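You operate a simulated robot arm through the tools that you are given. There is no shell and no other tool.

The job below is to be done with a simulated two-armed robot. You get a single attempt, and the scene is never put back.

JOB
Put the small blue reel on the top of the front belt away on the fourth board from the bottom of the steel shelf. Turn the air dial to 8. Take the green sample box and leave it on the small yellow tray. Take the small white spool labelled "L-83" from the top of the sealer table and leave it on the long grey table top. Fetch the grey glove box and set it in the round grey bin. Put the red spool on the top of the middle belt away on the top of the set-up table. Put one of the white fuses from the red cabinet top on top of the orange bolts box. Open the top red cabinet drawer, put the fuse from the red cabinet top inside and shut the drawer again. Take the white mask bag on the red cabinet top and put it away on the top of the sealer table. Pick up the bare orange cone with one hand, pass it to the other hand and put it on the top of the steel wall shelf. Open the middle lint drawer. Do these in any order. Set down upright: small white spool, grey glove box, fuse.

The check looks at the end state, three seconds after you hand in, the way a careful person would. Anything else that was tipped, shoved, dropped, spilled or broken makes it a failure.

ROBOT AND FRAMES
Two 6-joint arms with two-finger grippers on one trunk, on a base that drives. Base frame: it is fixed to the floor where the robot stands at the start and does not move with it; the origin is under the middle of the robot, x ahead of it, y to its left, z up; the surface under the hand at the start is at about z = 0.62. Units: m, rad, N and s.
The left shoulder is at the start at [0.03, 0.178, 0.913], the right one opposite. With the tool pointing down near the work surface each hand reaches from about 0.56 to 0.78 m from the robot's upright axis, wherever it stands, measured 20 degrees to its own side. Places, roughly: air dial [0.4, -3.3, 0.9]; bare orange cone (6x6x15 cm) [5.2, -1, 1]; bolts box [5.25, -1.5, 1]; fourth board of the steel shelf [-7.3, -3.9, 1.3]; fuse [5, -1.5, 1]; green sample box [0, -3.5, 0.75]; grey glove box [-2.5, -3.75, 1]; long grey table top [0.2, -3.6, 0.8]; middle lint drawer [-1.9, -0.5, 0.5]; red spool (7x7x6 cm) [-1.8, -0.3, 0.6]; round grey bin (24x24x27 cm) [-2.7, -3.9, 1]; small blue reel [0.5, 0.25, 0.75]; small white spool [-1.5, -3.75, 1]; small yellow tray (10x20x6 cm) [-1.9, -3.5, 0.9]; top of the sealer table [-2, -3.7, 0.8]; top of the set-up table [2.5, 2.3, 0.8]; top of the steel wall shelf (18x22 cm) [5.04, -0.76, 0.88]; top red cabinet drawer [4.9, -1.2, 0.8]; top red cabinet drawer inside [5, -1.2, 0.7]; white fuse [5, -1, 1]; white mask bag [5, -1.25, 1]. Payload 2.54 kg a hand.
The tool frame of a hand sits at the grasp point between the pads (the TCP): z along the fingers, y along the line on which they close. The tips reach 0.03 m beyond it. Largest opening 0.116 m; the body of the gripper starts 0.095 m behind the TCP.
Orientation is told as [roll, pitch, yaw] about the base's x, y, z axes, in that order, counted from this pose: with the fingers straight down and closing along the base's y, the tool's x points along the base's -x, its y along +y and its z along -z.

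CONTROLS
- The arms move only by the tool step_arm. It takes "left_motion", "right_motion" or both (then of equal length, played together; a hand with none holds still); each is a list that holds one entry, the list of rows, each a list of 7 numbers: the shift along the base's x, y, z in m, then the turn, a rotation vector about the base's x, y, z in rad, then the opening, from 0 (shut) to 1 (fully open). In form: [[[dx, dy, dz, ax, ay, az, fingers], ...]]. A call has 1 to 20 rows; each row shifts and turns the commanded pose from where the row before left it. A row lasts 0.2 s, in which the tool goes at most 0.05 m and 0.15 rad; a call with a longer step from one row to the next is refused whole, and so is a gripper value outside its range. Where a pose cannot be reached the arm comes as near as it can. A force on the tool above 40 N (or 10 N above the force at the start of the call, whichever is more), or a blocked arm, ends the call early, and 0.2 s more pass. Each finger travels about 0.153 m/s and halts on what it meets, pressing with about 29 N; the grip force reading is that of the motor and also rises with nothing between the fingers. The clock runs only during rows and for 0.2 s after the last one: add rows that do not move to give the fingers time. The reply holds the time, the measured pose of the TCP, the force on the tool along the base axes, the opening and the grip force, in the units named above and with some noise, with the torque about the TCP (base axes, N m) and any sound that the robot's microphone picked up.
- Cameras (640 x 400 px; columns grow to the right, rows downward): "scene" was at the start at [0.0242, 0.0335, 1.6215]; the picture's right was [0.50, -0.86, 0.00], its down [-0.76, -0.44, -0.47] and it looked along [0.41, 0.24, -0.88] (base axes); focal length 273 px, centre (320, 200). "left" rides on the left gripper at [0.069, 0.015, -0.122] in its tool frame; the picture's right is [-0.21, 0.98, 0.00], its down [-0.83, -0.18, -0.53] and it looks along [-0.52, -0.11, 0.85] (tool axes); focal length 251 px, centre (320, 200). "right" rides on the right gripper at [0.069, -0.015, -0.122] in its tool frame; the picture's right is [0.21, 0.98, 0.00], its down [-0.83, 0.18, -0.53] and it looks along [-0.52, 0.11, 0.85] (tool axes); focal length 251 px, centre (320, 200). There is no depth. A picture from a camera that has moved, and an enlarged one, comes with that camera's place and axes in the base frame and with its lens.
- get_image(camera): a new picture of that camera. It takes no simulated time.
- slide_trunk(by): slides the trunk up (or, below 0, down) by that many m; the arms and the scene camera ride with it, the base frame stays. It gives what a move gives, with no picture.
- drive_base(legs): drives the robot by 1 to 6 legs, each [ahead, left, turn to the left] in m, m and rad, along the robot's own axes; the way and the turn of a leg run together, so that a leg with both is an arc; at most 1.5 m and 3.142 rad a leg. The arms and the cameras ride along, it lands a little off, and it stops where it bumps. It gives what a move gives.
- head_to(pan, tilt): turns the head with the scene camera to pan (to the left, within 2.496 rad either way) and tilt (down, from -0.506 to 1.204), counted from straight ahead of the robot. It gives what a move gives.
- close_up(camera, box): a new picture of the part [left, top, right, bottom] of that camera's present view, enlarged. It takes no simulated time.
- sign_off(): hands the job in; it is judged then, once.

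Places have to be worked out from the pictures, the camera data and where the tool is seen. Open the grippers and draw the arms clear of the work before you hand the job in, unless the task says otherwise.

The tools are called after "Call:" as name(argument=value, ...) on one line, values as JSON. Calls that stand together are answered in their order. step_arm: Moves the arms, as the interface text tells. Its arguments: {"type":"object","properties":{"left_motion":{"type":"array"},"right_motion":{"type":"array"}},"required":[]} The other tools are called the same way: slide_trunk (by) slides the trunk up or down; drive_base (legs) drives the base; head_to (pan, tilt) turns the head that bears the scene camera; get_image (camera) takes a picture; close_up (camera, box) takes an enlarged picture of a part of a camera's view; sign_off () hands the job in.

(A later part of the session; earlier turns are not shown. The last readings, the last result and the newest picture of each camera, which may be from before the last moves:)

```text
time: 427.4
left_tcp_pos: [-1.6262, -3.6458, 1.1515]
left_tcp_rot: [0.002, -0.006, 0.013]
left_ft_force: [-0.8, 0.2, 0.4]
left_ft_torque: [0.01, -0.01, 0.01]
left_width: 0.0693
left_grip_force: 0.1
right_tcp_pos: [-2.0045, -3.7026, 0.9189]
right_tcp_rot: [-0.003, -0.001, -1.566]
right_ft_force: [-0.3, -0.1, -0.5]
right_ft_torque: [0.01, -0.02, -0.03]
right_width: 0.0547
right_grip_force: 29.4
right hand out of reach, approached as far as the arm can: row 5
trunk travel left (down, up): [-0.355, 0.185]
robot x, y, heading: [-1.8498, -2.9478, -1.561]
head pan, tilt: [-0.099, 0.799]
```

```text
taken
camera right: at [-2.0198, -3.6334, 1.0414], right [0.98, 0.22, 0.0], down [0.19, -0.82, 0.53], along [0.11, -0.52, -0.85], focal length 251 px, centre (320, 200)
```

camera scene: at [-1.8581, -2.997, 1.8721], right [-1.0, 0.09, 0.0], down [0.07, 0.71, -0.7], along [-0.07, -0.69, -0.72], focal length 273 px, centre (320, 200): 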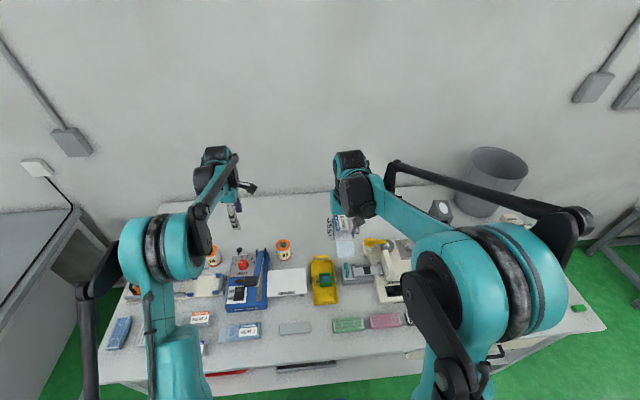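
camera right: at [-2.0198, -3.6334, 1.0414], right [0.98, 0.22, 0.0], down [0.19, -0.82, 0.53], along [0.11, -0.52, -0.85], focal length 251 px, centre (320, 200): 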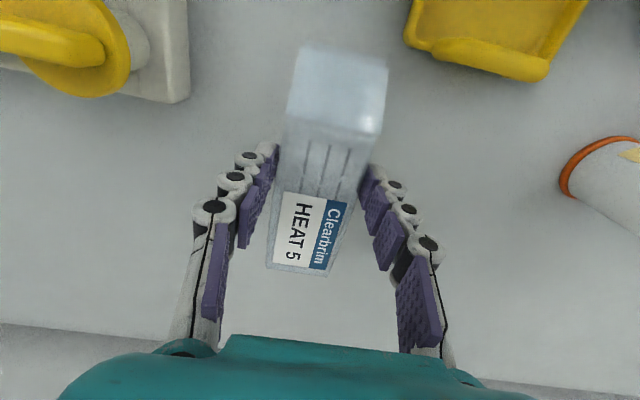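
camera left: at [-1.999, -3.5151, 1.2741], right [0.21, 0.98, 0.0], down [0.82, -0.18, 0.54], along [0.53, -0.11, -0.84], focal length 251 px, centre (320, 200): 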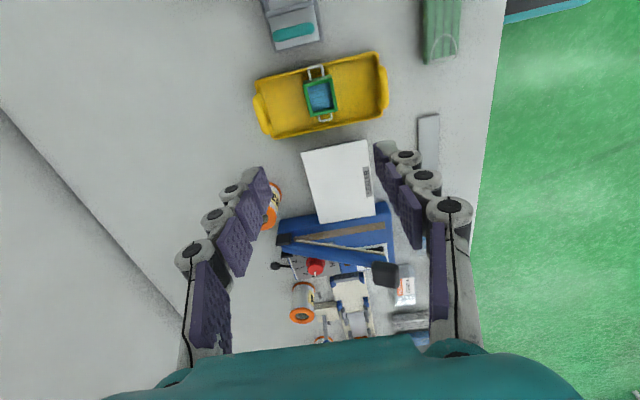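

The arm is at the edge of its reach, so I lower the rest with the trunk.

Call:
slide_trunk(by=-0.04)

Call:
get_image(camera="right")

```text
time: 428.2
left_tcp_pos: [-1.6271, -3.6457, 1.1118]
left_tcp_rot: [0.002, -0.005, 0.013]
left_ft_force: [-0.4, -0.5, 0.2]
left_ft_torque: [-0.01, -0.01, 0.0]
left_width: 0.0697
left_grip_force: 0.0
right_tcp_pos: [-2.0047, -3.7027, 0.8797]
right_tcp_rot: [-0.003, -0.002, -1.566]
right_ft_force: [1.0, -0.3, -0.6]
right_ft_torque: [-0.01, -0.03, -0.02]
right_width: 0.0549
right_grip_force: 29.1
trunk travel left (down, up): [-0.315, 0.225]
robot x, y, heading: [-1.8507, -2.9466, -1.564]
head pan, tilt: [-0.099, 0.799]
```

```text
taken
camera right: at [-2.0198, -3.6331, 1.002], right [0.98, 0.22, 0.0], down [0.19, -0.82, 0.54], along [0.11, -0.52, -0.84], focal length 251 px, centre (320, 200)
```

right: 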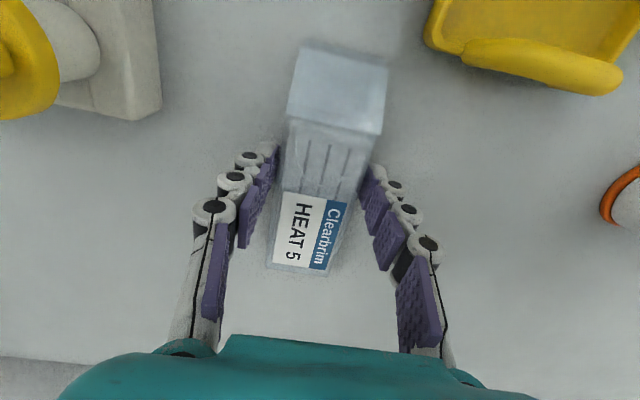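

Call:
slide_trunk(by=-0.01)

Call:
slide_trunk(by=-0.006)

Call:
get_image(camera="right")

```text
time: 428.8
left_tcp_pos: [-1.6261, -3.6462, 1.1036]
left_tcp_rot: [0.0, -0.005, 0.013]
left_ft_force: [-0.5, -0.2, -0.4]
left_ft_torque: [0.0, -0.03, -0.01]
left_width: 0.0698
left_grip_force: 0.1
right_tcp_pos: [-2.0044, -3.6997, 0.8703]
right_tcp_rot: [-0.002, -0.002, -1.565]
right_ft_force: [0.6, 1.7, 12.0]
right_ft_torque: [0.38, -0.04, -0.02]
right_width: 0.055
right_grip_force: 29.0
trunk travel left (down, up): [-0.305, 0.235]
robot x, y, heading: [-1.8464, -2.9424, -1.559]
head pan, tilt: [-0.099, 0.799]
```

```text
time: 429.3
left_tcp_pos: [-1.6264, -3.6429, 1.098]
left_tcp_rot: [0.0, -0.006, 0.012]
left_ft_force: [-0.3, -0.6, -0.3]
left_ft_torque: [0.01, 0.02, -0.03]
left_width: 0.0694
left_grip_force: 0.0
right_tcp_pos: [-2.0047, -3.7012, 0.8686]
right_tcp_rot: [-0.001, -0.004, -1.565]
right_ft_force: [2.2, 6.3, 18.0]
right_ft_torque: [-0.11, -0.45, 0.18]
right_width: 0.055
right_grip_force: 28.6
trunk travel left (down, up): [-0.3, 0.24]
robot x, y, heading: [-1.8462, -2.9468, -1.557]
head pan, tilt: [-0.099, 0.799]
stopped: the force on the tool passed its limit at 43 N (the readings are from after the stop); the commanded pose is now the measured one
```

```text
taken
camera right: at [-2.0194, -3.6322, 0.9904], right [0.98, 0.22, 0.0], down [0.19, -0.82, 0.54], along [0.12, -0.52, -0.84], focal length 251 px, centre (320, 200)
```

right: 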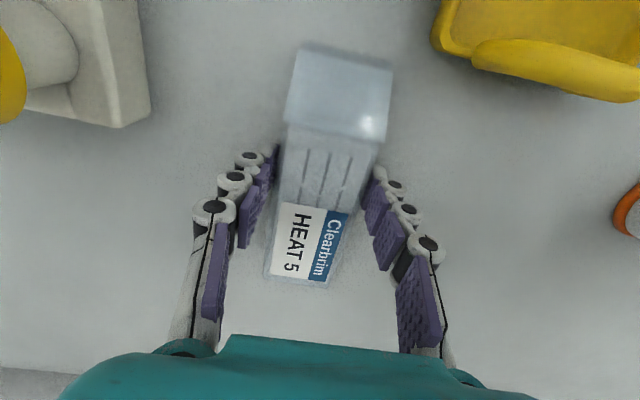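

The bag rests on the table. I open the fingers and lift the hand away with the trunk.

Call:
step_arm(right_motion=[[[0, 0, 0.002, 0, 0, 0, 0.5], [0, 0, 0, 0, 0, 0, 0.65], [0, 0, 0, 0, 0, 0, 0.72], [0, 0, 0, 0, 0, 0, 0.72]]])

Call:
slide_trunk(by=0.06)

Call:
step_arm(right_motion=[[[0, 0, 0.04, 0, 0, 0, 0.8], [0, 0, 0.045, 0, 0, 0, 0.8], [0, 0, 0.045, 0, 0, 0, 0.8], [0, 0, 0.045, 0, 0, 0, 0.8], [0, 0.04, 0.03, 0, 0, 0, 1], [0, 0.045, 0, 0, 0, 0, 1], [0, 0.045, 0, 0, 0, 0, 1], [0, 0.045, 0, 0, 0, 0, 1]]])

Call:
get_image(camera="scene")

Call:
get_image(camera="right")

```text
time: 430.3
left_tcp_pos: [-1.6279, -3.6462, 1.0965]
left_tcp_rot: [0.002, -0.005, 0.012]
left_ft_force: [-0.3, 0.4, 0.2]
left_ft_torque: [0.03, 0.0, 0.0]
left_width: 0.0695
left_grip_force: 0.0
right_tcp_pos: [-2.005, -3.7042, 0.8691]
right_tcp_rot: [-0.002, -0.004, -1.565]
right_ft_force: [0.1, -0.8, -0.9]
right_ft_torque: [0.0, 0.02, -0.03]
right_width: 0.0835
right_grip_force: 0.1
trunk travel left (down, up): [-0.3, 0.24]
robot x, y, heading: [-1.8487, -2.9459, -1.566]
head pan, tilt: [-0.099, 0.799]
```

```text
time: 431.3
left_tcp_pos: [-1.6271, -3.6472, 1.1554]
left_tcp_rot: [0.002, -0.005, 0.01]
left_ft_force: [-1.3, 1.2, 0.4]
left_ft_torque: [0.0, 0.0, 0.02]
left_width: 0.0697
left_grip_force: 0.1
right_tcp_pos: [-2.0042, -3.7032, 0.9281]
right_tcp_rot: [-0.001, -0.002, -1.566]
right_ft_force: [-0.4, -0.6, -0.5]
right_ft_torque: [0.01, -0.03, 0.0]
right_width: 0.0834
right_grip_force: 0.1
trunk travel left (down, up): [-0.36, 0.18]
robot x, y, heading: [-1.8469, -2.9492, -1.562]
head pan, tilt: [-0.099, 0.799]
```

```text
time: 433.1
left_tcp_pos: [-1.6279, -3.6441, 1.1589]
left_tcp_rot: [0.0, -0.005, 0.013]
left_ft_force: [-0.2, -0.8, 1.0]
left_ft_torque: [-0.05, 0.0, 0.0]
left_width: 0.0697
left_grip_force: 0.0
right_tcp_pos: [-2.0024, -3.5253, 1.133]
right_tcp_rot: [-0.003, -0.003, -1.567]
right_ft_force: [-0.5, -0.4, -0.7]
right_ft_torque: [-0.02, 0.0, -0.01]
right_width: 0.116
right_grip_force: 0.1
trunk travel left (down, up): [-0.36, 0.18]
robot x, y, heading: [-1.8522, -2.9478, -1.562]
head pan, tilt: [-0.099, 0.799]
```

```text
taken
camera scene: at [-1.858, -2.9944, 1.8768], right [-1.0, 0.09, 0.0], down [0.07, 0.71, -0.7], along [-0.06, -0.7, -0.72], focal length 273 px, centre (320, 200)
```

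scene: 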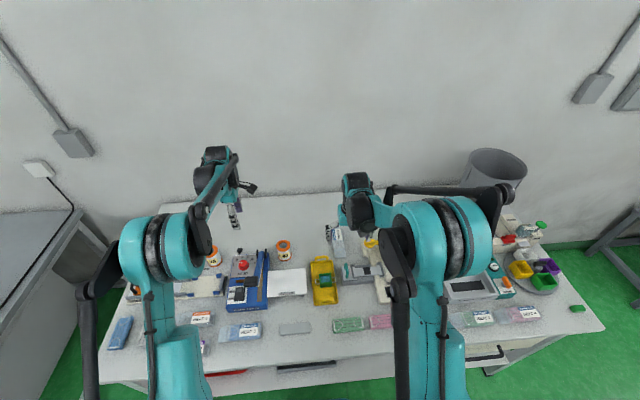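

```text
taken
camera right: at [-2.0179, -3.4568, 1.2545], right [0.98, 0.22, 0.0], down [0.19, -0.82, 0.54], along [0.12, -0.52, -0.84], focal length 251 px, centre (320, 200)
```

right: 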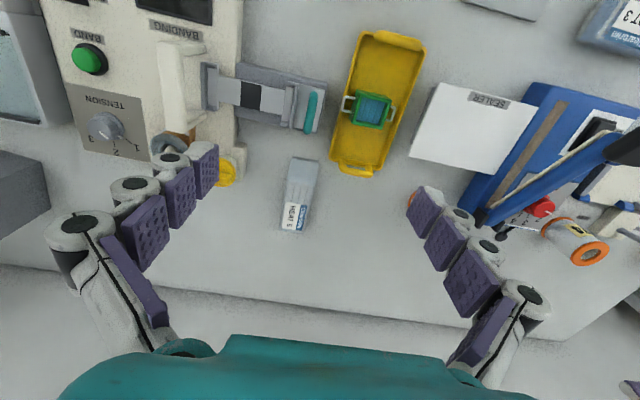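

The mask bag lies on the sealer table. Next the L-83 spool: I estimate it at (-1.762, -3.66), about 10 cm tall. The left hand (closing along y) is well placed to take it.

Call:
step_arm(left_motion=[[[-0.04, -0.004, 0, 0, 0, 0, 0.9], [-0.04, -0.004, 0, 0, 0, 0, 0.9], [-0.04, -0.004, 0, 0, 0, 0, 0.9], [-0.014, -0.003, -0.02, 0, 0, 0, 0.9], [0, 0, -0.03, 0, 0, 0, 0.9], [0, 0, 0, 0, 0, 0, 0.9]]])

Call:
get_image(camera="left")

Call:
close_up(camera="scene", box=[200, 200, 360, 300])

```text
time: 434.5
left_tcp_pos: [-1.7617, -3.6606, 1.107]
left_tcp_rot: [0.002, -0.005, 0.013]
left_ft_force: [0.5, -0.4, -0.7]
left_ft_torque: [0.0, -0.01, 0.01]
left_width: 0.1044
left_grip_force: 0.1
right_tcp_pos: [-2.0032, -3.5274, 1.1313]
right_tcp_rot: [-0.002, -0.005, -1.565]
right_ft_force: [-0.6, 0.5, 0.0]
right_ft_torque: [0.03, 0.01, -0.03]
right_width: 0.1159
right_grip_force: 0.2
trunk travel left (down, up): [-0.36, 0.18]
robot x, y, heading: [-1.8491, -2.9476, -1.564]
head pan, tilt: [-0.099, 0.799]
```

```text
taken
camera left: at [-1.8312, -3.6484, 1.2279], right [0.2, 0.98, 0.0], down [0.83, -0.17, 0.54], along [0.53, -0.11, -0.84], focal length 251 px, centre (320, 200)
```

left: 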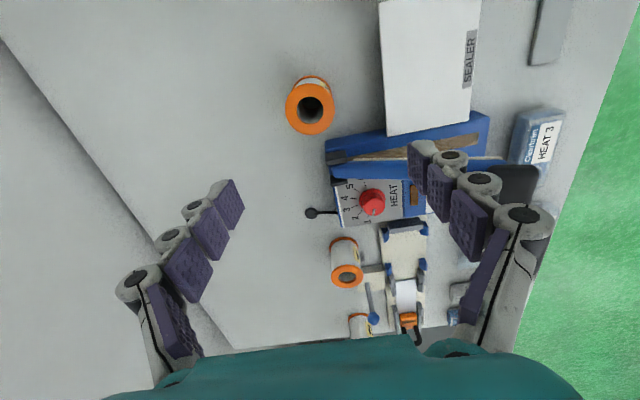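

```text
4.00 times, centred on (280, 250) of scene
camera zoom: at [-1.8586, -2.9964, 1.8767], right [-1.0, 0.09, 0.0], down [0.07, 0.71, -0.7], along [-0.06, -0.69, -0.72], focal length 1093 px, centre (480, 0)
```

zoom: 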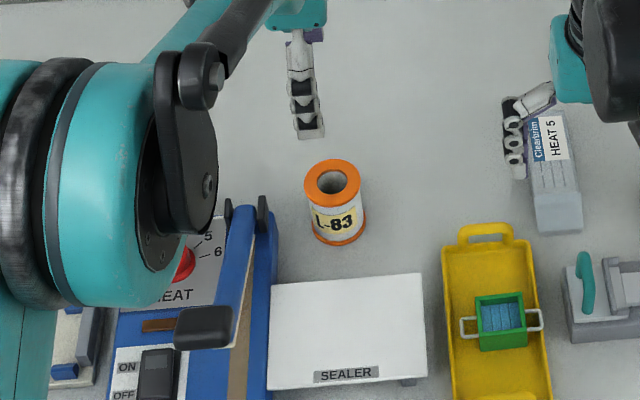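

The spool is seen at about (-1.772, -3.670). I correct by 1 cm and descend around it.

Call:
step_arm(left_motion=[[[-0.01, -0.009, -0.03, 0, 0, 0, 0.9], [0, 0, -0.04, 0, 0, 0, 0.9], [0, 0, -0.04, 0, 0, 0, 0.9], [0, 0, 0, 0, 0, 0, 0.9]]])

Call:
get_image(camera="left")

```text
time: 435.5
left_tcp_pos: [-1.7709, -3.67, 0.9992]
left_tcp_rot: [0.002, -0.005, 0.012]
left_ft_force: [0.7, -0.2, 0.4]
left_ft_torque: [-0.01, 0.01, 0.02]
left_width: 0.1047
left_grip_force: 0.1
right_tcp_pos: [-2.0026, -3.5281, 1.1329]
right_tcp_rot: [-0.002, -0.003, -1.565]
right_ft_force: [0.1, -0.3, 0.4]
right_ft_torque: [-0.01, -0.03, 0.05]
right_width: 0.1158
right_grip_force: 0.0
trunk travel left (down, up): [-0.36, 0.18]
robot x, y, heading: [-1.8482, -2.9477, -1.561]
head pan, tilt: [-0.099, 0.799]
```

```text
taken
camera left: at [-1.8408, -3.6572, 1.1201], right [0.2, 0.98, 0.0], down [0.83, -0.17, 0.54], along [0.53, -0.11, -0.84], focal length 251 px, centre (320, 200)
```

left: 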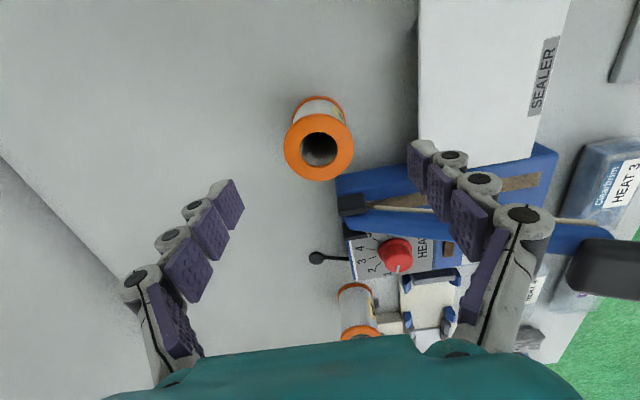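

Centred. I narrow the opening a bit, descend to mid-height and grip the spool.

Call:
step_arm(left_motion=[[[0, 0, -0.03, 0, 0, 0, 0.75], [0, 0, -0.035, 0, 0, 0, 0.75], [0, 0, -0.029, 0, 0, 0, 0.75], [0, 0, 0, 0, 0, 0, 0.6], [0, 0, 0, 0, 0, 0, 0.35], [0, 0, 0, 0, 0, 0, 0.35], [0, 0, 0, 0, 0, 0, 0.35]]])

Call:
get_image(camera="left")

```text
time: 437.1
left_tcp_pos: [-1.7701, -3.6694, 0.904]
left_tcp_rot: [0.002, -0.005, 0.012]
left_ft_force: [0.4, -0.7, 0.2]
left_ft_torque: [0.0, 0.01, -0.01]
left_width: 0.0569
left_grip_force: 29.5
right_tcp_pos: [-2.0028, -3.5286, 1.1317]
right_tcp_rot: [-0.002, 0.0, -1.566]
right_ft_force: [0.7, 0.5, -0.7]
right_ft_torque: [0.01, 0.01, 0.02]
right_width: 0.1161
right_grip_force: 0.0
trunk travel left (down, up): [-0.36, 0.18]
robot x, y, heading: [-1.8516, -2.9467, -1.561]
head pan, tilt: [-0.099, 0.799]
```

```text
taken
camera left: at [-1.84, -3.6575, 1.0244], right [0.2, 0.98, 0.0], down [0.83, -0.17, 0.54], along [0.53, -0.11, -0.84], focal length 251 px, centre (320, 200)
```

left: 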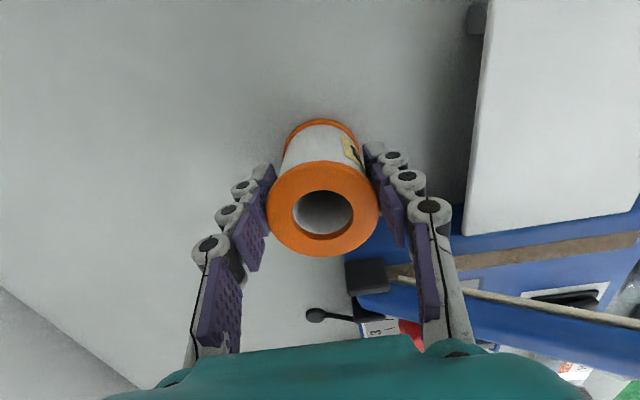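

The L-83 spool is gripped. I lift it, back away and drive to the long grey table again.

Call:
step_arm(left_motion=[[[0, 0, 0.02, 0, 0, 0, 0.35], [0, 0, 0.04, 0, 0, 0, 0.35], [0, 0, 0.045, 0, 0, 0, 0.35], [0, 0, 0.045, 0, 0, 0, 0.35], [0, 0, 0.045, 0, 0, 0, 0.35], [0, 0, 0.045, 0, 0, 0, 0.35], [0, 0, 0.03, 0, 0, 0, 0.35]]], right_motion=[[[0, 0.02, 0.02, 0, 0, 0, 1], [0, 0.02, 0.02, 0, 0, 0, 1], [0, 0.02, 0.02, 0, 0, 0, 1], [0, 0.02, 0, 0, 0, 0, 1], [0, 0, 0, 0, 0, 0, 1], [0, 0, 0, 0, 0, 0, 1], [0, 0, 0, 0, 0, 0, 1]]])

Call:
get_image(camera="left")

Call:
drive_base(legs=[[-0.3, 0, -0.01], [0, 1.4, 0], [0, 0.15, 0]])

```text
time: 438.7
left_tcp_pos: [-1.7706, -3.6701, 1.1725]
left_tcp_rot: [0.002, -0.003, 0.012]
left_ft_force: [0.3, -0.5, -2.0]
left_ft_torque: [-0.01, -0.01, 0.01]
left_width: 0.057
left_grip_force: 29.0
right_tcp_pos: [-2.0041, -3.4476, 1.1932]
right_tcp_rot: [-0.003, -0.002, -1.566]
right_ft_force: [0.0, -0.4, 0.4]
right_ft_torque: [-0.02, 0.05, 0.01]
right_width: 0.1159
right_grip_force: 0.1
trunk travel left (down, up): [-0.36, 0.18]
robot x, y, heading: [-1.85, -2.9488, -1.564]
head pan, tilt: [-0.099, 0.799]
```

```text
taken
camera left: at [-1.8404, -3.657, 1.2943], right [0.2, 0.98, 0.0], down [0.83, -0.17, 0.54], along [0.53, -0.11, -0.84], focal length 251 px, centre (320, 200)
```

left: 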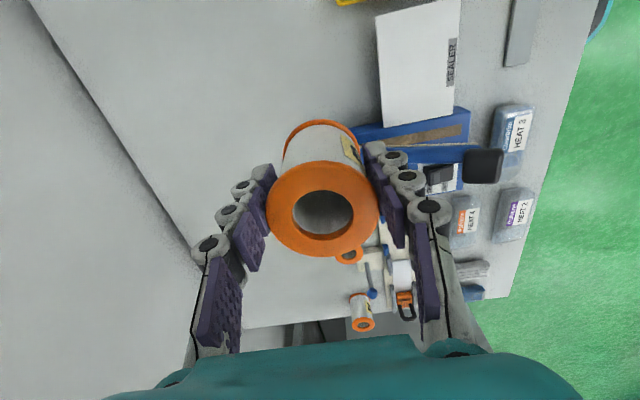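

```text
time: 448.3
left_tcp_pos: [-0.1989, -3.3439, 1.1723]
left_tcp_rot: [0.002, -0.004, 0.037]
left_ft_force: [-0.2, -0.6, -1.4]
left_ft_torque: [0.01, 0.02, 0.03]
left_width: 0.0565
left_grip_force: 29.0
right_tcp_pos: [-0.4378, -3.1265, 1.1948]
right_tcp_rot: [-0.002, -0.003, -1.542]
right_ft_force: [-0.2, -0.4, 0.2]
right_ft_torque: [-0.01, 0.02, 0.02]
right_width: 0.1159
right_grip_force: 0.1
trunk travel left (down, up): [-0.36, 0.18]
robot x, y, heading: [-0.2968, -2.6215, -1.538]
head pan, tilt: [-0.099, 0.799]
```

Call:
drive_base(legs=[[0.19, 0.02, -0.033]])

Call:
get_image(camera="left")

Call:
get_image(camera="scene")

```text
time: 449.9
left_tcp_pos: [-0.1976, -3.535, 1.1723]
left_tcp_rot: [0.002, -0.005, 0.006]
left_ft_force: [0.2, -0.7, -1.6]
left_ft_torque: [0.01, 0.01, -0.01]
left_width: 0.0569
left_grip_force: 29.3
right_tcp_pos: [-0.4295, -3.3122, 1.1943]
right_tcp_rot: [-0.002, -0.001, -1.57]
right_ft_force: [-0.3, -1.0, -0.3]
right_ft_torque: [-0.02, 0.02, -0.02]
right_width: 0.1162
right_grip_force: 0.1
trunk travel left (down, up): [-0.36, 0.18]
robot x, y, heading: [-0.2679, -2.8124, -1.569]
head pan, tilt: [-0.099, 0.799]
```

```text
taken
camera left: at [-0.267, -3.5221, 1.2934], right [0.21, 0.98, 0.0], down [0.82, -0.18, 0.54], along [0.53, -0.11, -0.84], focal length 251 px, centre (320, 200)
```

left: 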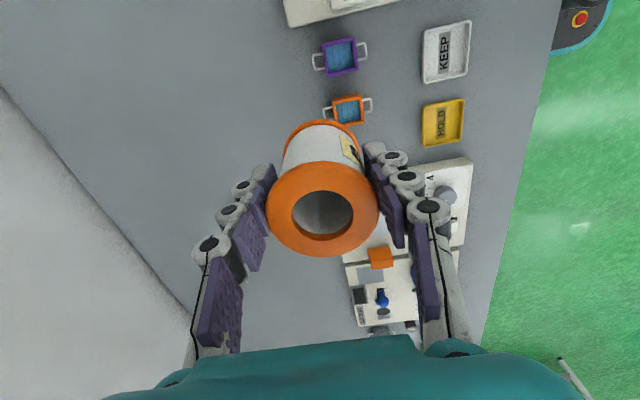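

```text
taken
camera scene: at [-0.2811, -2.8624, 1.8766], right [-1.0, 0.1, 0.0], down [0.07, 0.71, -0.7], along [-0.07, -0.69, -0.72], focal length 273 px, centre (320, 200)
```

scene: 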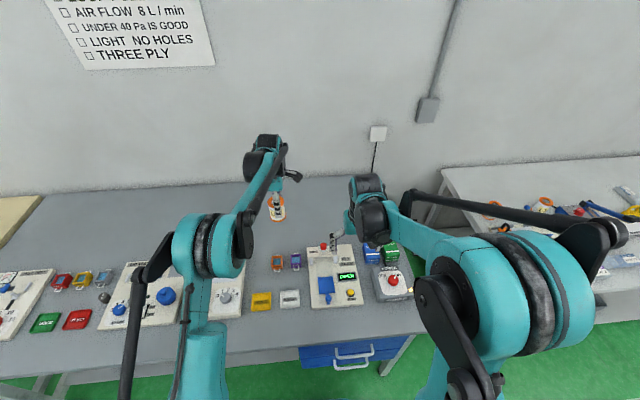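

I will set the spool where the green box stood, between the orange box and the light-box panel, at about (-0.083, -3.545).

Call:
step_arm(left_motion=[[[0.038, -0.003, 0, 0, 0, 0, 0.35], [0.038, -0.003, 0, 0, 0, 0, 0.35], [0.039, -0.004, -0.02, 0, 0, 0, 0.35], [0, 0, -0.04, 0, 0, 0, 0.35], [0, 0, -0.04, 0, 0, 0, 0.35], [0, 0, -0.04, 0, 0, 0, 0.35], [0, 0, 0, 0, 0, 0, 0.35]]])

Call:
get_image(camera="left")

Call:
close_up(camera="scene", box=[180, 200, 340, 300])

```text
time: 451.5
left_tcp_pos: [-0.0818, -3.5438, 1.0323]
left_tcp_rot: [0.002, -0.007, 0.006]
left_ft_force: [-0.1, 0.2, -1.3]
left_ft_torque: [-0.01, -0.03, -0.03]
left_width: 0.0566
left_grip_force: 29.1
right_tcp_pos: [-0.4301, -3.3107, 1.1943]
right_tcp_rot: [-0.001, -0.004, -1.571]
right_ft_force: [0.6, 0.1, -0.7]
right_ft_torque: [-0.04, 0.01, 0.01]
right_width: 0.1161
right_grip_force: 0.1
trunk travel left (down, up): [-0.36, 0.18]
robot x, y, heading: [-0.2738, -2.8099, -1.567]
head pan, tilt: [-0.099, 0.799]
```

```text
taken
camera left: at [-0.1517, -3.5312, 1.1537], right [0.21, 0.98, 0.0], down [0.82, -0.18, 0.54], along [0.53, -0.11, -0.84], focal length 251 px, centre (320, 200)
```

left: 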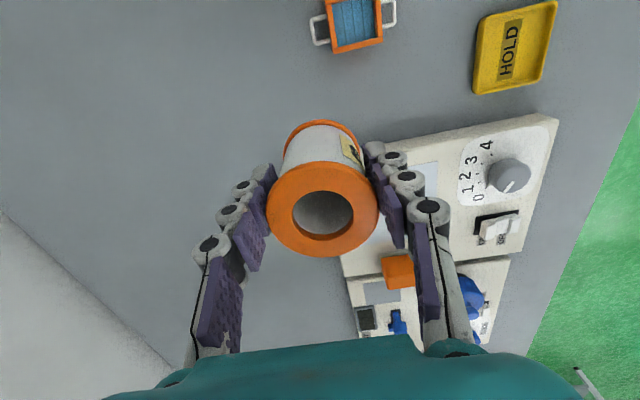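

```text
4.00 times, centred on (260, 250) of scene
camera zoom: at [-0.2815, -2.8609, 1.8767], right [-1.0, 0.1, 0.0], down [0.07, 0.71, -0.7], along [-0.07, -0.69, -0.72], focal length 1093 px, centre (560, 0)
```

zoom: 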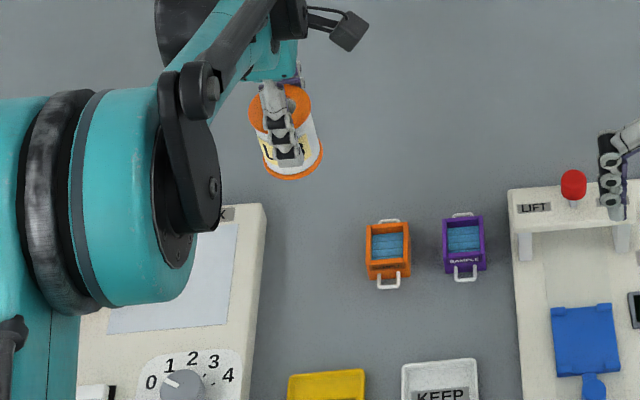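

The landing spot is clear. I lower the spool.

Call:
step_arm(left_motion=[[[0, 0, -0.04, 0, 0, 0, 0.35], [0, 0, -0.04, 0, 0, 0, 0.35], [0, 0, -0.03, 0, 0, 0, 0.35], [0, 0, 0, 0, 0, 0, 0.35]]])

Call:
step_arm(left_motion=[[[0, 0, -0.007, 0, 0, 0, 0.35], [0, 0, -0.005, 0, 0, 0, 0.35], [0, 0, 0, 0, 0, 0, 0.35]]])

Call:
get_image(camera="left")

```text
time: 452.5
left_tcp_pos: [-0.081, -3.5434, 0.9229]
left_tcp_rot: [0.003, -0.005, 0.008]
left_ft_force: [0.4, 1.0, -2.0]
left_ft_torque: [-0.01, 0.02, -0.03]
left_width: 0.0564
left_grip_force: 29.8
right_tcp_pos: [-0.4303, -3.3109, 1.1938]
right_tcp_rot: [-0.001, -0.003, -1.57]
right_ft_force: [0.5, 0.1, 0.7]
right_ft_torque: [-0.03, 0.01, 0.0]
right_width: 0.1158
right_grip_force: 0.1
trunk travel left (down, up): [-0.36, 0.18]
robot x, y, heading: [-0.2687, -2.8118, -1.57]
head pan, tilt: [-0.099, 0.799]
```

```text
time: 453.3
left_tcp_pos: [-0.0827, -3.5445, 0.9099]
left_tcp_rot: [0.0, -0.004, 0.007]
left_ft_force: [0.4, -0.3, -0.9]
left_ft_torque: [0.0, 0.04, 0.0]
left_width: 0.0567
left_grip_force: 29.2
right_tcp_pos: [-0.4293, -3.3119, 1.1936]
right_tcp_rot: [-0.002, -0.002, -1.571]
right_ft_force: [0.3, 0.8, -0.4]
right_ft_torque: [-0.02, 0.01, 0.01]
right_width: 0.116
right_grip_force: 0.1
trunk travel left (down, up): [-0.36, 0.18]
robot x, y, heading: [-0.2761, -2.8112, -1.571]
head pan, tilt: [-0.099, 0.799]
```

```text
taken
camera left: at [-0.1519, -3.5311, 1.0309], right [0.21, 0.98, 0.0], down [0.82, -0.18, 0.54], along [0.53, -0.11, -0.84], focal length 251 px, centre (320, 200)
```

left: 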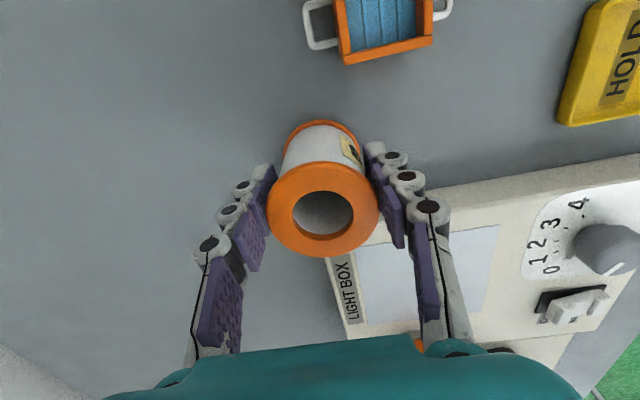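

Call:
step_arm(left_motion=[[[0, 0, -0.005, 0, 0, 0, 0.35], [0, 0, -0.004, 0, 0, 0, 0.35], [0, 0, 0, 0, 0, 0, 0.35]]])

```text
time: 454.1
left_tcp_pos: [-0.0824, -3.5441, 0.9021]
left_tcp_rot: [-0.001, -0.004, 0.006]
left_ft_force: [1.6, -6.8, 24.7]
left_ft_torque: [-0.25, -0.13, -0.17]
left_width: 0.0567
left_grip_force: 29.2
right_tcp_pos: [-0.4294, -3.3091, 1.1954]
right_tcp_rot: [-0.001, -0.005, -1.57]
right_ft_force: [0.5, -1.2, 0.7]
right_ft_torque: [0.02, 0.0, 0.0]
right_width: 0.1159
right_grip_force: 0.0
trunk travel left (down, up): [-0.36, 0.18]
robot x, y, heading: [-0.2746, -2.8107, -1.57]
head pan, tilt: [-0.099, 0.799]
```

Contact (25 N): the spool stands on the table. I ease off, open the fingers and lift away.

Call:
step_arm(left_motion=[[[0, 0, 0.002, 0, 0, 0, 0.35], [0, 0, 0, 0, 0, 0, 0.55], [0, 0, 0, 0, 0, 0, 0.7], [0, 0, 0, 0, 0, 0, 0.75], [0, 0, 0.03, 0, 0, 0, 0.75], [0, 0, 0.045, 0, 0, 0, 0.75], [0, 0, 0.045, 0, 0, 0, 0.75], [0, 0, 0.045, 0, 0, 0, 0.75], [0, 0, 0.045, 0, 0, 0, 0.75], [0, 0, 0.04, 0, 0, 0, 1]]])

Call:
get_image(camera="left")

Call:
close_up(camera="scene", box=[100, 200, 340, 350])

```text
time: 456.3
left_tcp_pos: [-0.0837, -3.5434, 1.1521]
left_tcp_rot: [0.001, -0.005, 0.007]
left_ft_force: [-0.7, 0.0, -0.3]
left_ft_torque: [-0.02, 0.02, 0.0]
left_width: 0.1161
left_grip_force: 0.1
right_tcp_pos: [-0.4307, -3.3098, 1.1942]
right_tcp_rot: [-0.001, -0.004, -1.571]
right_ft_force: [0.2, 0.2, 0.0]
right_ft_torque: [-0.04, 0.0, -0.01]
right_width: 0.1158
right_grip_force: 0.1
trunk travel left (down, up): [-0.36, 0.18]
robot x, y, heading: [-0.2698, -2.8149, -1.568]
head pan, tilt: [-0.099, 0.799]
```

```text
taken
camera left: at [-0.1538, -3.5303, 1.273], right [0.21, 0.98, 0.0], down [0.82, -0.18, 0.54], along [0.53, -0.11, -0.84], focal length 251 px, centre (320, 200)
```

left: 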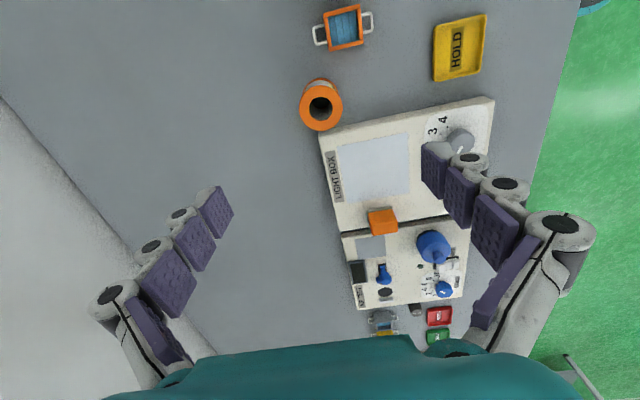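

```text
2.67 times, centred on (220, 275) of scene
camera zoom: at [-0.2814, -2.86, 1.8767], right [-1.0, 0.1, 0.0], down [0.07, 0.71, -0.7], along [-0.07, -0.69, -0.72], focal length 728 px, centre (587, 0)
```

zoom: 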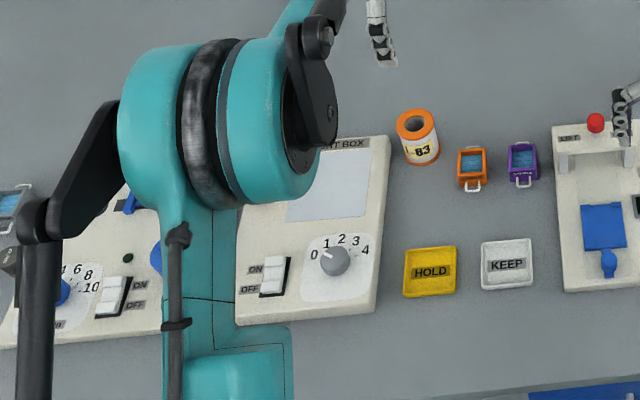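

The spool stands upright on the long grey table. Next the blue reel: I turn the left hand back, retreat, face the front belt again and drive to my starting area.

Call:
step_arm(left_motion=[[[0, 0.02, 0.01, 0, 0, -0.1428, 1], [0, 0.02, 0.01, 0, 0, -0.1428, 1], [0, 0.02, 0.01, 0, 0, -0.1428, 1], [0, 0.02, 0.01, 0, 0, -0.1428, 1], [0, 0.02, 0, 0, 0, -0.1428, 1], [0, 0.02, 0, 0, 0, -0.1428, 1], [0, 0.02, 0, 0, 0, -0.1428, 1], [0, 0.02, 0, 0, 0, -0.1428, 1], [0, 0.02, 0, 0, 0, -0.1428, 1], [0, 0, 0, 0, 0, -0.1428, 1], [0, 0, 0, 0, 0, -0.1428, 1]]])

Call:
drive_base(legs=[[-0.4, 0, 0], [0, 0, 1.571], [0.07, 0, 0]])

Call:
drive_base(legs=[[0, 1.2, 0], [0, 1.2, 0]])

```text
time: 458.7
left_tcp_pos: [-0.083, -3.3641, 1.1933]
left_tcp_rot: [0.003, -0.004, -1.565]
left_ft_force: [0.3, 0.3, 0.2]
left_ft_torque: [-0.05, 0.0, -0.03]
left_width: 0.1159
left_grip_force: 0.2
right_tcp_pos: [-0.4297, -3.3099, 1.1948]
right_tcp_rot: [-0.003, -0.004, -1.571]
right_ft_force: [0.2, 0.8, 0.2]
right_ft_torque: [-0.06, -0.01, 0.02]
right_width: 0.1161
right_grip_force: 0.1
trunk travel left (down, up): [-0.36, 0.18]
robot x, y, heading: [-0.2684, -2.8132, -1.567]
head pan, tilt: [-0.099, 0.799]
```

```text
time: 465.6
left_tcp_pos: [0.355, -2.2342, 1.1928]
left_tcp_rot: [0.002, -0.003, -0.013]
left_ft_force: [0.5, 0.7, -0.3]
left_ft_torque: [0.0, 0.08, 0.02]
left_width: 0.116
left_grip_force: 0.1
right_tcp_pos: [0.2945, -2.5795, 1.1944]
right_tcp_rot: [-0.001, -0.002, -0.018]
right_ft_force: [0.8, -0.7, -1.2]
right_ft_torque: [-0.03, 0.03, 0.01]
right_width: 0.1161
right_grip_force: 0.1
trunk travel left (down, up): [-0.36, 0.18]
robot x, y, heading: [-0.2031, -2.4104, -0.018]
head pan, tilt: [-0.099, 0.799]
```

```text
time: 477.3
left_tcp_pos: [0.4308, 0.1623, 1.1922]
left_tcp_rot: [0.002, -0.006, -0.026]
left_ft_force: [-1.1, 0.1, -0.2]
left_ft_torque: [-0.01, 0.02, 0.01]
left_width: 0.1159
left_grip_force: 0.0
right_tcp_pos: [0.3653, -0.183, 1.1949]
right_tcp_rot: [-0.004, -0.004, -0.032]
right_ft_force: [-0.6, -0.5, -0.4]
right_ft_torque: [-0.03, 0.0, -0.01]
right_width: 0.1162
right_grip_force: 0.1
trunk travel left (down, up): [-0.36, 0.18]
robot x, y, heading: [-0.1334, -0.0118, -0.033]
head pan, tilt: [-0.099, 0.799]
```

I am back at the front belt. I lower the trunk toward its start height and look at the reel.

Call:
slide_trunk(by=-0.18)

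Call:
head_to(pan=0.3, tilt=0.9)

Call:
get_image(camera="scene")

Call:
get_image(camera="left")

```text
time: 479.3
left_tcp_pos: [0.4284, 0.1615, 1.0143]
left_tcp_rot: [0.001, -0.006, -0.025]
left_ft_force: [-1.4, 0.0, 0.4]
left_ft_torque: [-0.01, 0.01, -0.04]
left_width: 0.116
left_grip_force: 0.0
right_tcp_pos: [0.3645, -0.1824, 1.0135]
right_tcp_rot: [-0.003, -0.002, -0.032]
right_ft_force: [-0.5, 1.1, -1.0]
right_ft_torque: [0.01, -0.02, 0.0]
right_width: 0.1158
right_grip_force: 0.0
trunk travel left (down, up): [-0.18, 0.36]
robot x, y, heading: [-0.1282, -0.0066, -0.027]
head pan, tilt: [-0.099, 0.799]
```

```text
time: 480.2
left_tcp_pos: [0.429, 0.1613, 1.0138]
left_tcp_rot: [0.002, -0.005, -0.023]
left_ft_force: [-0.1, 0.4, -0.8]
left_ft_torque: [0.0, 0.0, -0.02]
left_width: 0.1161
left_grip_force: 0.1
right_tcp_pos: [0.3648, -0.1824, 1.0134]
right_tcp_rot: [0.0, -0.005, -0.032]
right_ft_force: [0.1, -0.6, 0.3]
right_ft_torque: [-0.03, 0.03, 0.0]
right_width: 0.1159
right_grip_force: 0.0
trunk travel left (down, up): [-0.18, 0.36]
robot x, y, heading: [-0.1297, -0.0113, -0.033]
head pan, tilt: [0.3, 0.901]
```

```text
taken
camera scene: at [-0.0876, 0.0126, 1.6888], right [0.27, -0.96, 0.0], down [-0.76, -0.21, -0.62], along [0.6, 0.17, -0.78], focal length 273 px, centre (320, 200)
```

scene: 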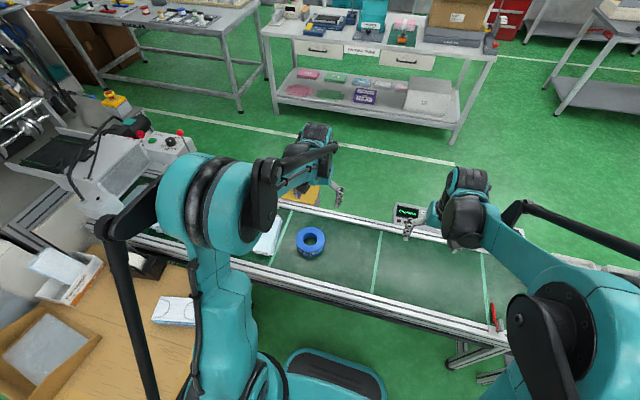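

```text
taken
camera left: at [0.36, 0.1769, 1.1343], right [0.24, 0.97, 0.0], down [0.82, -0.2, 0.54], along [0.52, -0.13, -0.84], focal length 251 px, centre (320, 200)
```

left: 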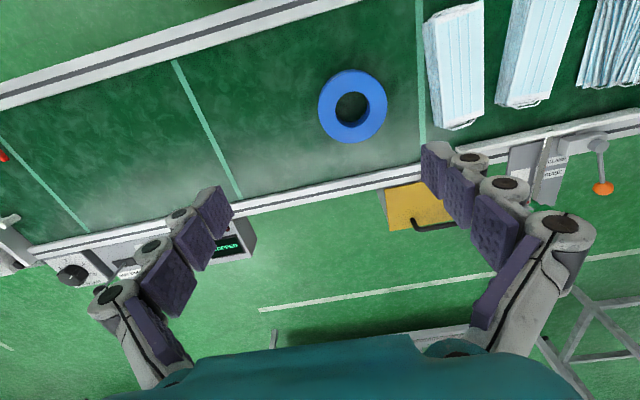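

Call:
close_up(camera="left", box=[290, 50, 410, 150])

Call:
close_up(camera="scene", box=[260, 200, 360, 280])

```text
4.00 times, centred on (350, 100) of left
camera zoom: at [0.36, 0.1769, 1.1343], right [0.24, 0.97, 0.0], down [0.82, -0.2, 0.54], along [0.52, -0.13, -0.84], focal length 1006 px, centre (200, 600)
```

zoom: 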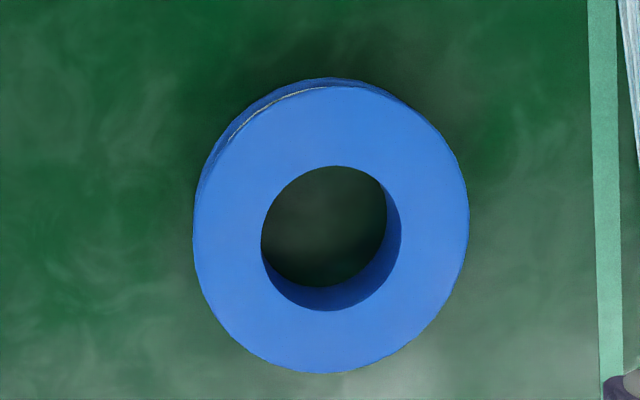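

```text
5.00 times, centred on (310, 240) of scene
camera zoom: at [-0.0876, 0.0126, 1.6888], right [0.27, -0.96, 0.0], down [-0.76, -0.21, -0.62], along [0.6, 0.17, -0.78], focal length 1366 px, centre (370, 0)
```

zoom: 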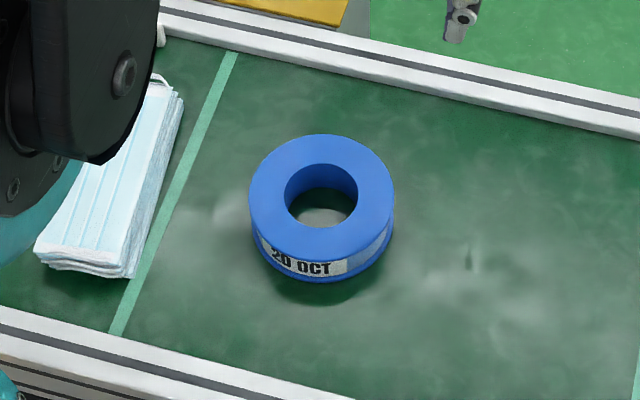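

The reel is a ring of about 12 cm with a 6 cm hole and 4–5 cm height, too wide to span, so I will pinch its wall with one finger in the hole. I move the left hand over its left wall and look closer.

Call:
step_arm(left_motion=[[[0.0085, 0.0225, -0.04, 0, 0, 0.006, 0.8], [0.0085, 0.0225, -0.04, 0, 0, 0.006, 0.6], [0.0085, 0.0225, -0.04, 0, 0, 0.006, 0.5], [0.0085, 0.0225, -0.04, 0, 0, 0.006, 0.48], [0, 0, -0.03, 0, 0, 0, 0.48], [0, 0, 0, 0, 0, 0, 0.48]]])

Call:
get_image(camera="left")

Call:
get_image(camera="right")

```text
time: 481.6
left_tcp_pos: [0.4622, 0.2501, 0.8232]
left_tcp_rot: [0.001, -0.005, 0.0]
left_ft_force: [1.6, -0.1, 0.9]
left_ft_torque: [-0.01, 0.01, 0.0]
left_width: 0.0558
left_grip_force: 0.2
right_tcp_pos: [0.3646, -0.1829, 1.0138]
right_tcp_rot: [-0.001, -0.004, -0.031]
right_ft_force: [-0.7, 0.2, 0.5]
right_ft_torque: [0.0, -0.02, 0.0]
right_width: 0.116
right_grip_force: 0.0
trunk travel left (down, up): [-0.18, 0.36]
robot x, y, heading: [-0.13, -0.0098, -0.032]
head pan, tilt: [0.3, 0.901]
```

```text
taken
camera left: at [0.3931, 0.2633, 0.9443], right [0.21, 0.98, 0.0], down [0.82, -0.18, 0.54], along [0.53, -0.11, -0.84], focal length 251 px, centre (320, 200)
```

left: 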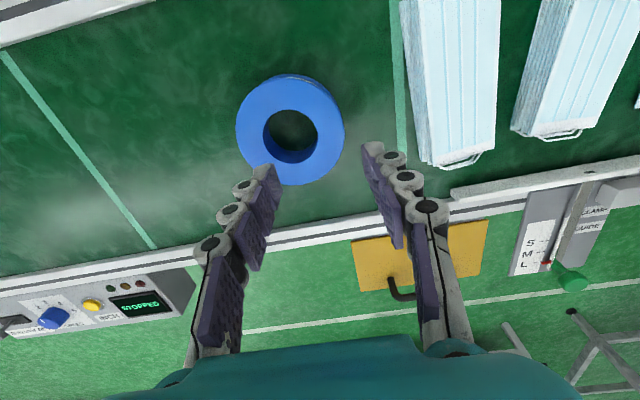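

```text
taken
camera right: at [0.2948, -0.1957, 1.136], right [-0.18, 0.98, 0.0], down [0.83, 0.16, 0.54], along [0.53, 0.1, -0.84], focal length 251 px, centre (320, 200)
```

right: 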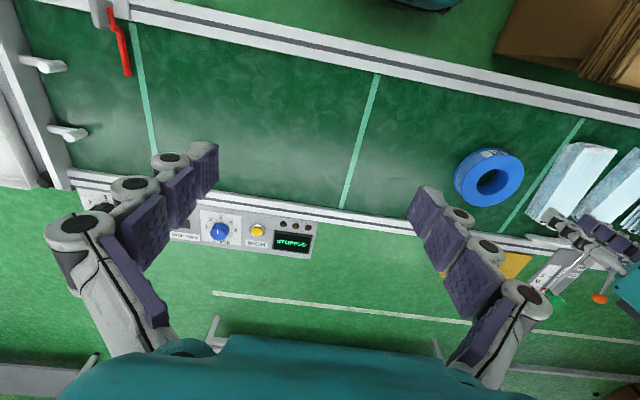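

Stereo gives the reel top centre at (0.4695, 0.2125, 0.6575), outer diameter 12.4 cm, hole 6.2 cm. The wall's middle on the +y side is at y ≈ 0.259. I shift there and descend to check.

Call:
step_arm(left_motion=[[[0.007, 0.009, -0.03, 0, 0, 0, 0.48], [0, 0, -0.04, 0, 0, 0, 0.48], [0, 0, -0.02, 0, 0, 0, 0.48], [0, 0, 0, 0, 0, 0, 0.48]]])

Call:
get_image(camera="left")

```text
time: 482.6
left_tcp_pos: [0.4706, 0.2617, 0.7345]
left_tcp_rot: [0.002, -0.005, 0.0]
left_ft_force: [-0.4, -0.3, 0.2]
left_ft_torque: [-0.01, -0.01, -0.02]
left_width: 0.0557
left_grip_force: 0.0
right_tcp_pos: [0.3651, -0.1822, 1.0128]
right_tcp_rot: [-0.001, -0.003, -0.031]
right_ft_force: [0.2, 0.3, 0.8]
right_ft_torque: [-0.01, 0.0, -0.01]
right_width: 0.1159
right_grip_force: 0.1
trunk travel left (down, up): [-0.18, 0.36]
robot x, y, heading: [-0.1268, -0.0086, -0.026]
head pan, tilt: [0.3, 0.901]
```

```text
taken
camera left: at [0.4013, 0.2747, 0.8548], right [0.21, 0.98, 0.0], down [0.82, -0.18, 0.54], along [0.53, -0.11, -0.84], focal length 251 px, centre (320, 200)
```

left: 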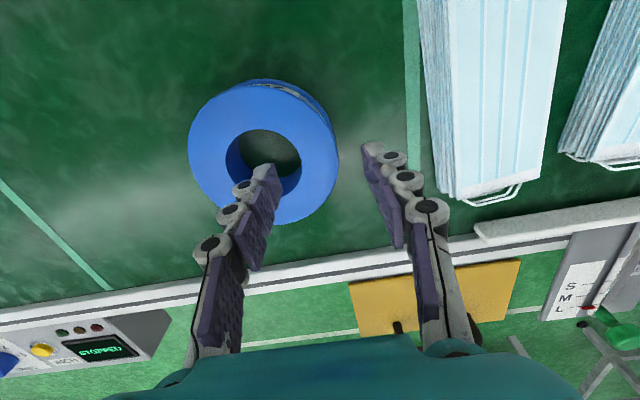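

Alignment looks right. I descend with a 5 mm correction and close on the wall.

Call:
step_arm(left_motion=[[[0.005, 0, -0.025, 0, 0, 0, 0.48], [0, 0, -0.025, 0, 0, 0, 0.48], [0, 0, -0.017, 0, 0, 0, 0.48], [0, 0, 0, 0, 0, 0, 0.35], [0, 0, 0, 0, 0, 0, 0.15], [0, 0, 0, 0, 0, 0, 0.15], [0, 0, 0, 0, 0, 0, 0.15]]])

Call:
get_image(camera="left")

```text
time: 484.2
left_tcp_pos: [0.4754, 0.2598, 0.6662]
left_tcp_rot: [0.0, -0.006, 0.0]
left_ft_force: [-0.6, -1.4, -0.4]
left_ft_torque: [-0.04, 0.02, -0.02]
left_width: 0.0302
left_grip_force: 28.9
right_tcp_pos: [0.3653, -0.1841, 1.0135]
right_tcp_rot: [0.0, -0.003, -0.03]
right_ft_force: [-0.2, -0.1, -0.3]
right_ft_torque: [-0.02, 0.0, 0.01]
right_width: 0.116
right_grip_force: 0.0
trunk travel left (down, up): [-0.18, 0.36]
robot x, y, heading: [-0.1294, -0.0092, -0.03]
head pan, tilt: [0.3, 0.901]
```

```text
taken
camera left: at [0.4059, 0.2738, 0.7877], right [0.21, 0.98, 0.0], down [0.82, -0.18, 0.54], along [0.53, -0.11, -0.84], focal length 251 px, centre (320, 200)
```

left: 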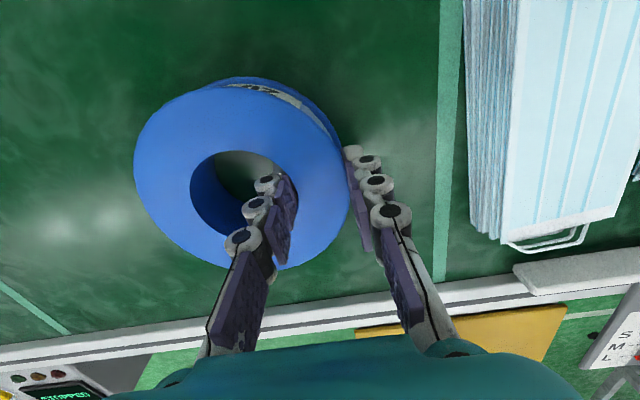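

The ring wall is gripped (3 cm). I lift slowly and check that it hangs level.

Call:
step_arm(left_motion=[[[0, 0, 0.01, 0, 0, 0, 0.15], [0, 0, 0.02, 0, 0, 0, 0.15], [0, 0, 0.03, 0, 0, 0, 0.15], [0, 0, 0.04, 0, 0, 0, 0.15], [0, 0, 0.04, 0, 0, 0, 0.15], [0, 0, 0.04, 0, 0, 0, 0.15]]])

Call:
get_image(camera="left")

Call:
get_image(camera="right")

```text
time: 485.6
left_tcp_pos: [0.4734, 0.2593, 0.8484]
left_tcp_rot: [0.001, -0.005, 0.0]
left_ft_force: [0.0, -0.2, -1.4]
left_ft_torque: [0.07, -0.01, 0.02]
left_width: 0.0305
left_grip_force: 29.5
right_tcp_pos: [0.3644, -0.1828, 1.0147]
right_tcp_rot: [-0.003, -0.005, -0.031]
right_ft_force: [0.4, 0.4, 0.2]
right_ft_torque: [0.0, 0.03, 0.05]
right_width: 0.1162
right_grip_force: 0.1
trunk travel left (down, up): [-0.18, 0.36]
robot x, y, heading: [-0.1303, -0.0103, -0.031]
head pan, tilt: [0.3, 0.901]
```

```text
taken
camera left: at [0.404, 0.2721, 0.9693], right [0.21, 0.98, 0.0], down [0.82, -0.18, 0.54], along [0.53, -0.11, -0.84], focal length 251 px, centre (320, 200)
```

left: 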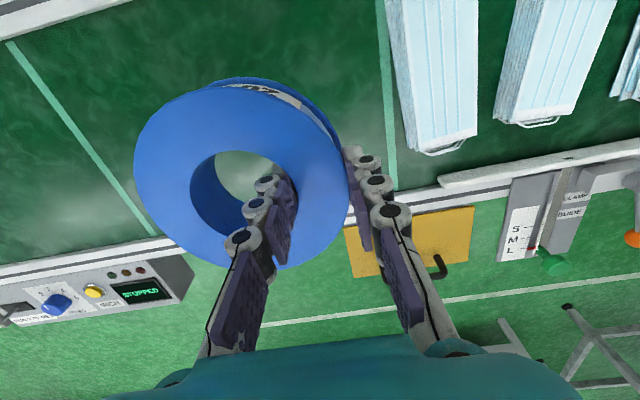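

```text
taken
camera right: at [0.2942, -0.1961, 1.1362], right [-0.18, 0.98, 0.0], down [0.83, 0.16, 0.54], along [0.53, 0.1, -0.84], focal length 251 px, centre (320, 200)
```

right: 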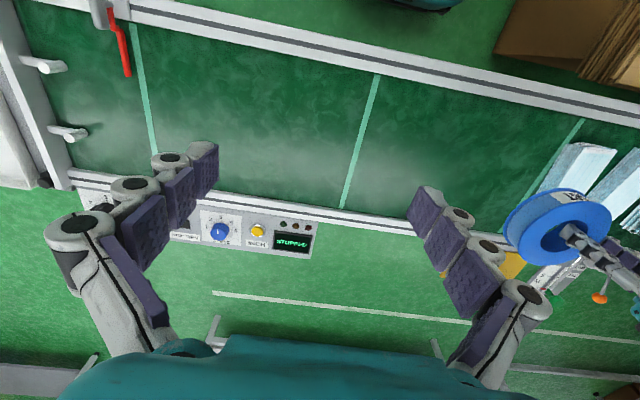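

The reel hangs level in the grip. I raise it, and drive back along the south aisle to the west end of the sealer table for the glove box.

Call:
step_arm(left_motion=[[[-0.02, 0.005, 0.04, 0, 0, 0, 0.15], [-0.02, 0.005, 0.04, 0, 0, 0, 0.15], [-0.02, 0.005, 0.04, 0, 0, 0, 0.15], [-0.02, 0.005, 0.04, 0, 0, 0, 0.15], [-0.02, 0.005, 0.02, 0, 0, 0, 0.15]]])

Call:
drive_base(legs=[[-0.1, 0, 0.031], [0, -1.25, 0], [0, -1.25, 0]])

Call:
drive_base(legs=[[-1.1, 0, 0], [-1.1, 0, 0], [-1.15, 0, 0]])

```text
time: 486.8
left_tcp_pos: [0.3732, 0.2844, 1.0275]
left_tcp_rot: [0.001, -0.005, -0.001]
left_ft_force: [0.2, 0.2, -1.1]
left_ft_torque: [0.06, 0.0, -0.01]
left_width: 0.0304
left_grip_force: 28.7
right_tcp_pos: [0.3644, -0.1834, 1.0155]
right_tcp_rot: [-0.002, -0.004, -0.031]
right_ft_force: [-0.1, 0.1, -0.1]
right_ft_torque: [0.01, -0.04, 0.01]
right_width: 0.1162
right_grip_force: 0.1
trunk travel left (down, up): [-0.18, 0.36]
robot x, y, heading: [-0.1295, -0.0105, -0.029]
head pan, tilt: [0.3, 0.901]
```

```text
time: 499.7
left_tcp_pos: [0.2603, -2.1991, 1.0263]
left_tcp_rot: [0.003, -0.006, 0.015]
left_ft_force: [0.3, -0.2, -1.4]
left_ft_torque: [0.08, -0.01, 0.03]
left_width: 0.03
left_grip_force: 28.7
right_tcp_pos: [0.2564, -2.6658, 1.0152]
right_tcp_rot: [-0.002, -0.004, -0.018]
right_ft_force: [0.8, -0.3, 0.9]
right_ft_torque: [-0.03, -0.04, 0.02]
right_width: 0.1162
right_grip_force: 0.0
trunk travel left (down, up): [-0.18, 0.36]
robot x, y, heading: [-0.2416, -2.4963, -0.011]
head pan, tilt: [0.3, 0.901]
```

```text
time: 515.8
left_tcp_pos: [-3.0215, -2.1061, 1.0264]
left_tcp_rot: [0.001, -0.005, -0.006]
left_ft_force: [0.7, 0.5, -1.5]
left_ft_torque: [0.05, 0.01, -0.03]
left_width: 0.0301
left_grip_force: 29.1
right_tcp_pos: [-3.0354, -2.5717, 1.0143]
right_tcp_rot: [-0.003, -0.001, -0.037]
right_ft_force: [-0.8, -0.1, -0.6]
right_ft_torque: [0.01, -0.01, 0.02]
right_width: 0.1162
right_grip_force: 0.0
trunk travel left (down, up): [-0.18, 0.36]
robot x, y, heading: [-3.5265, -2.3918, -0.033]
head pan, tilt: [0.3, 0.901]
```

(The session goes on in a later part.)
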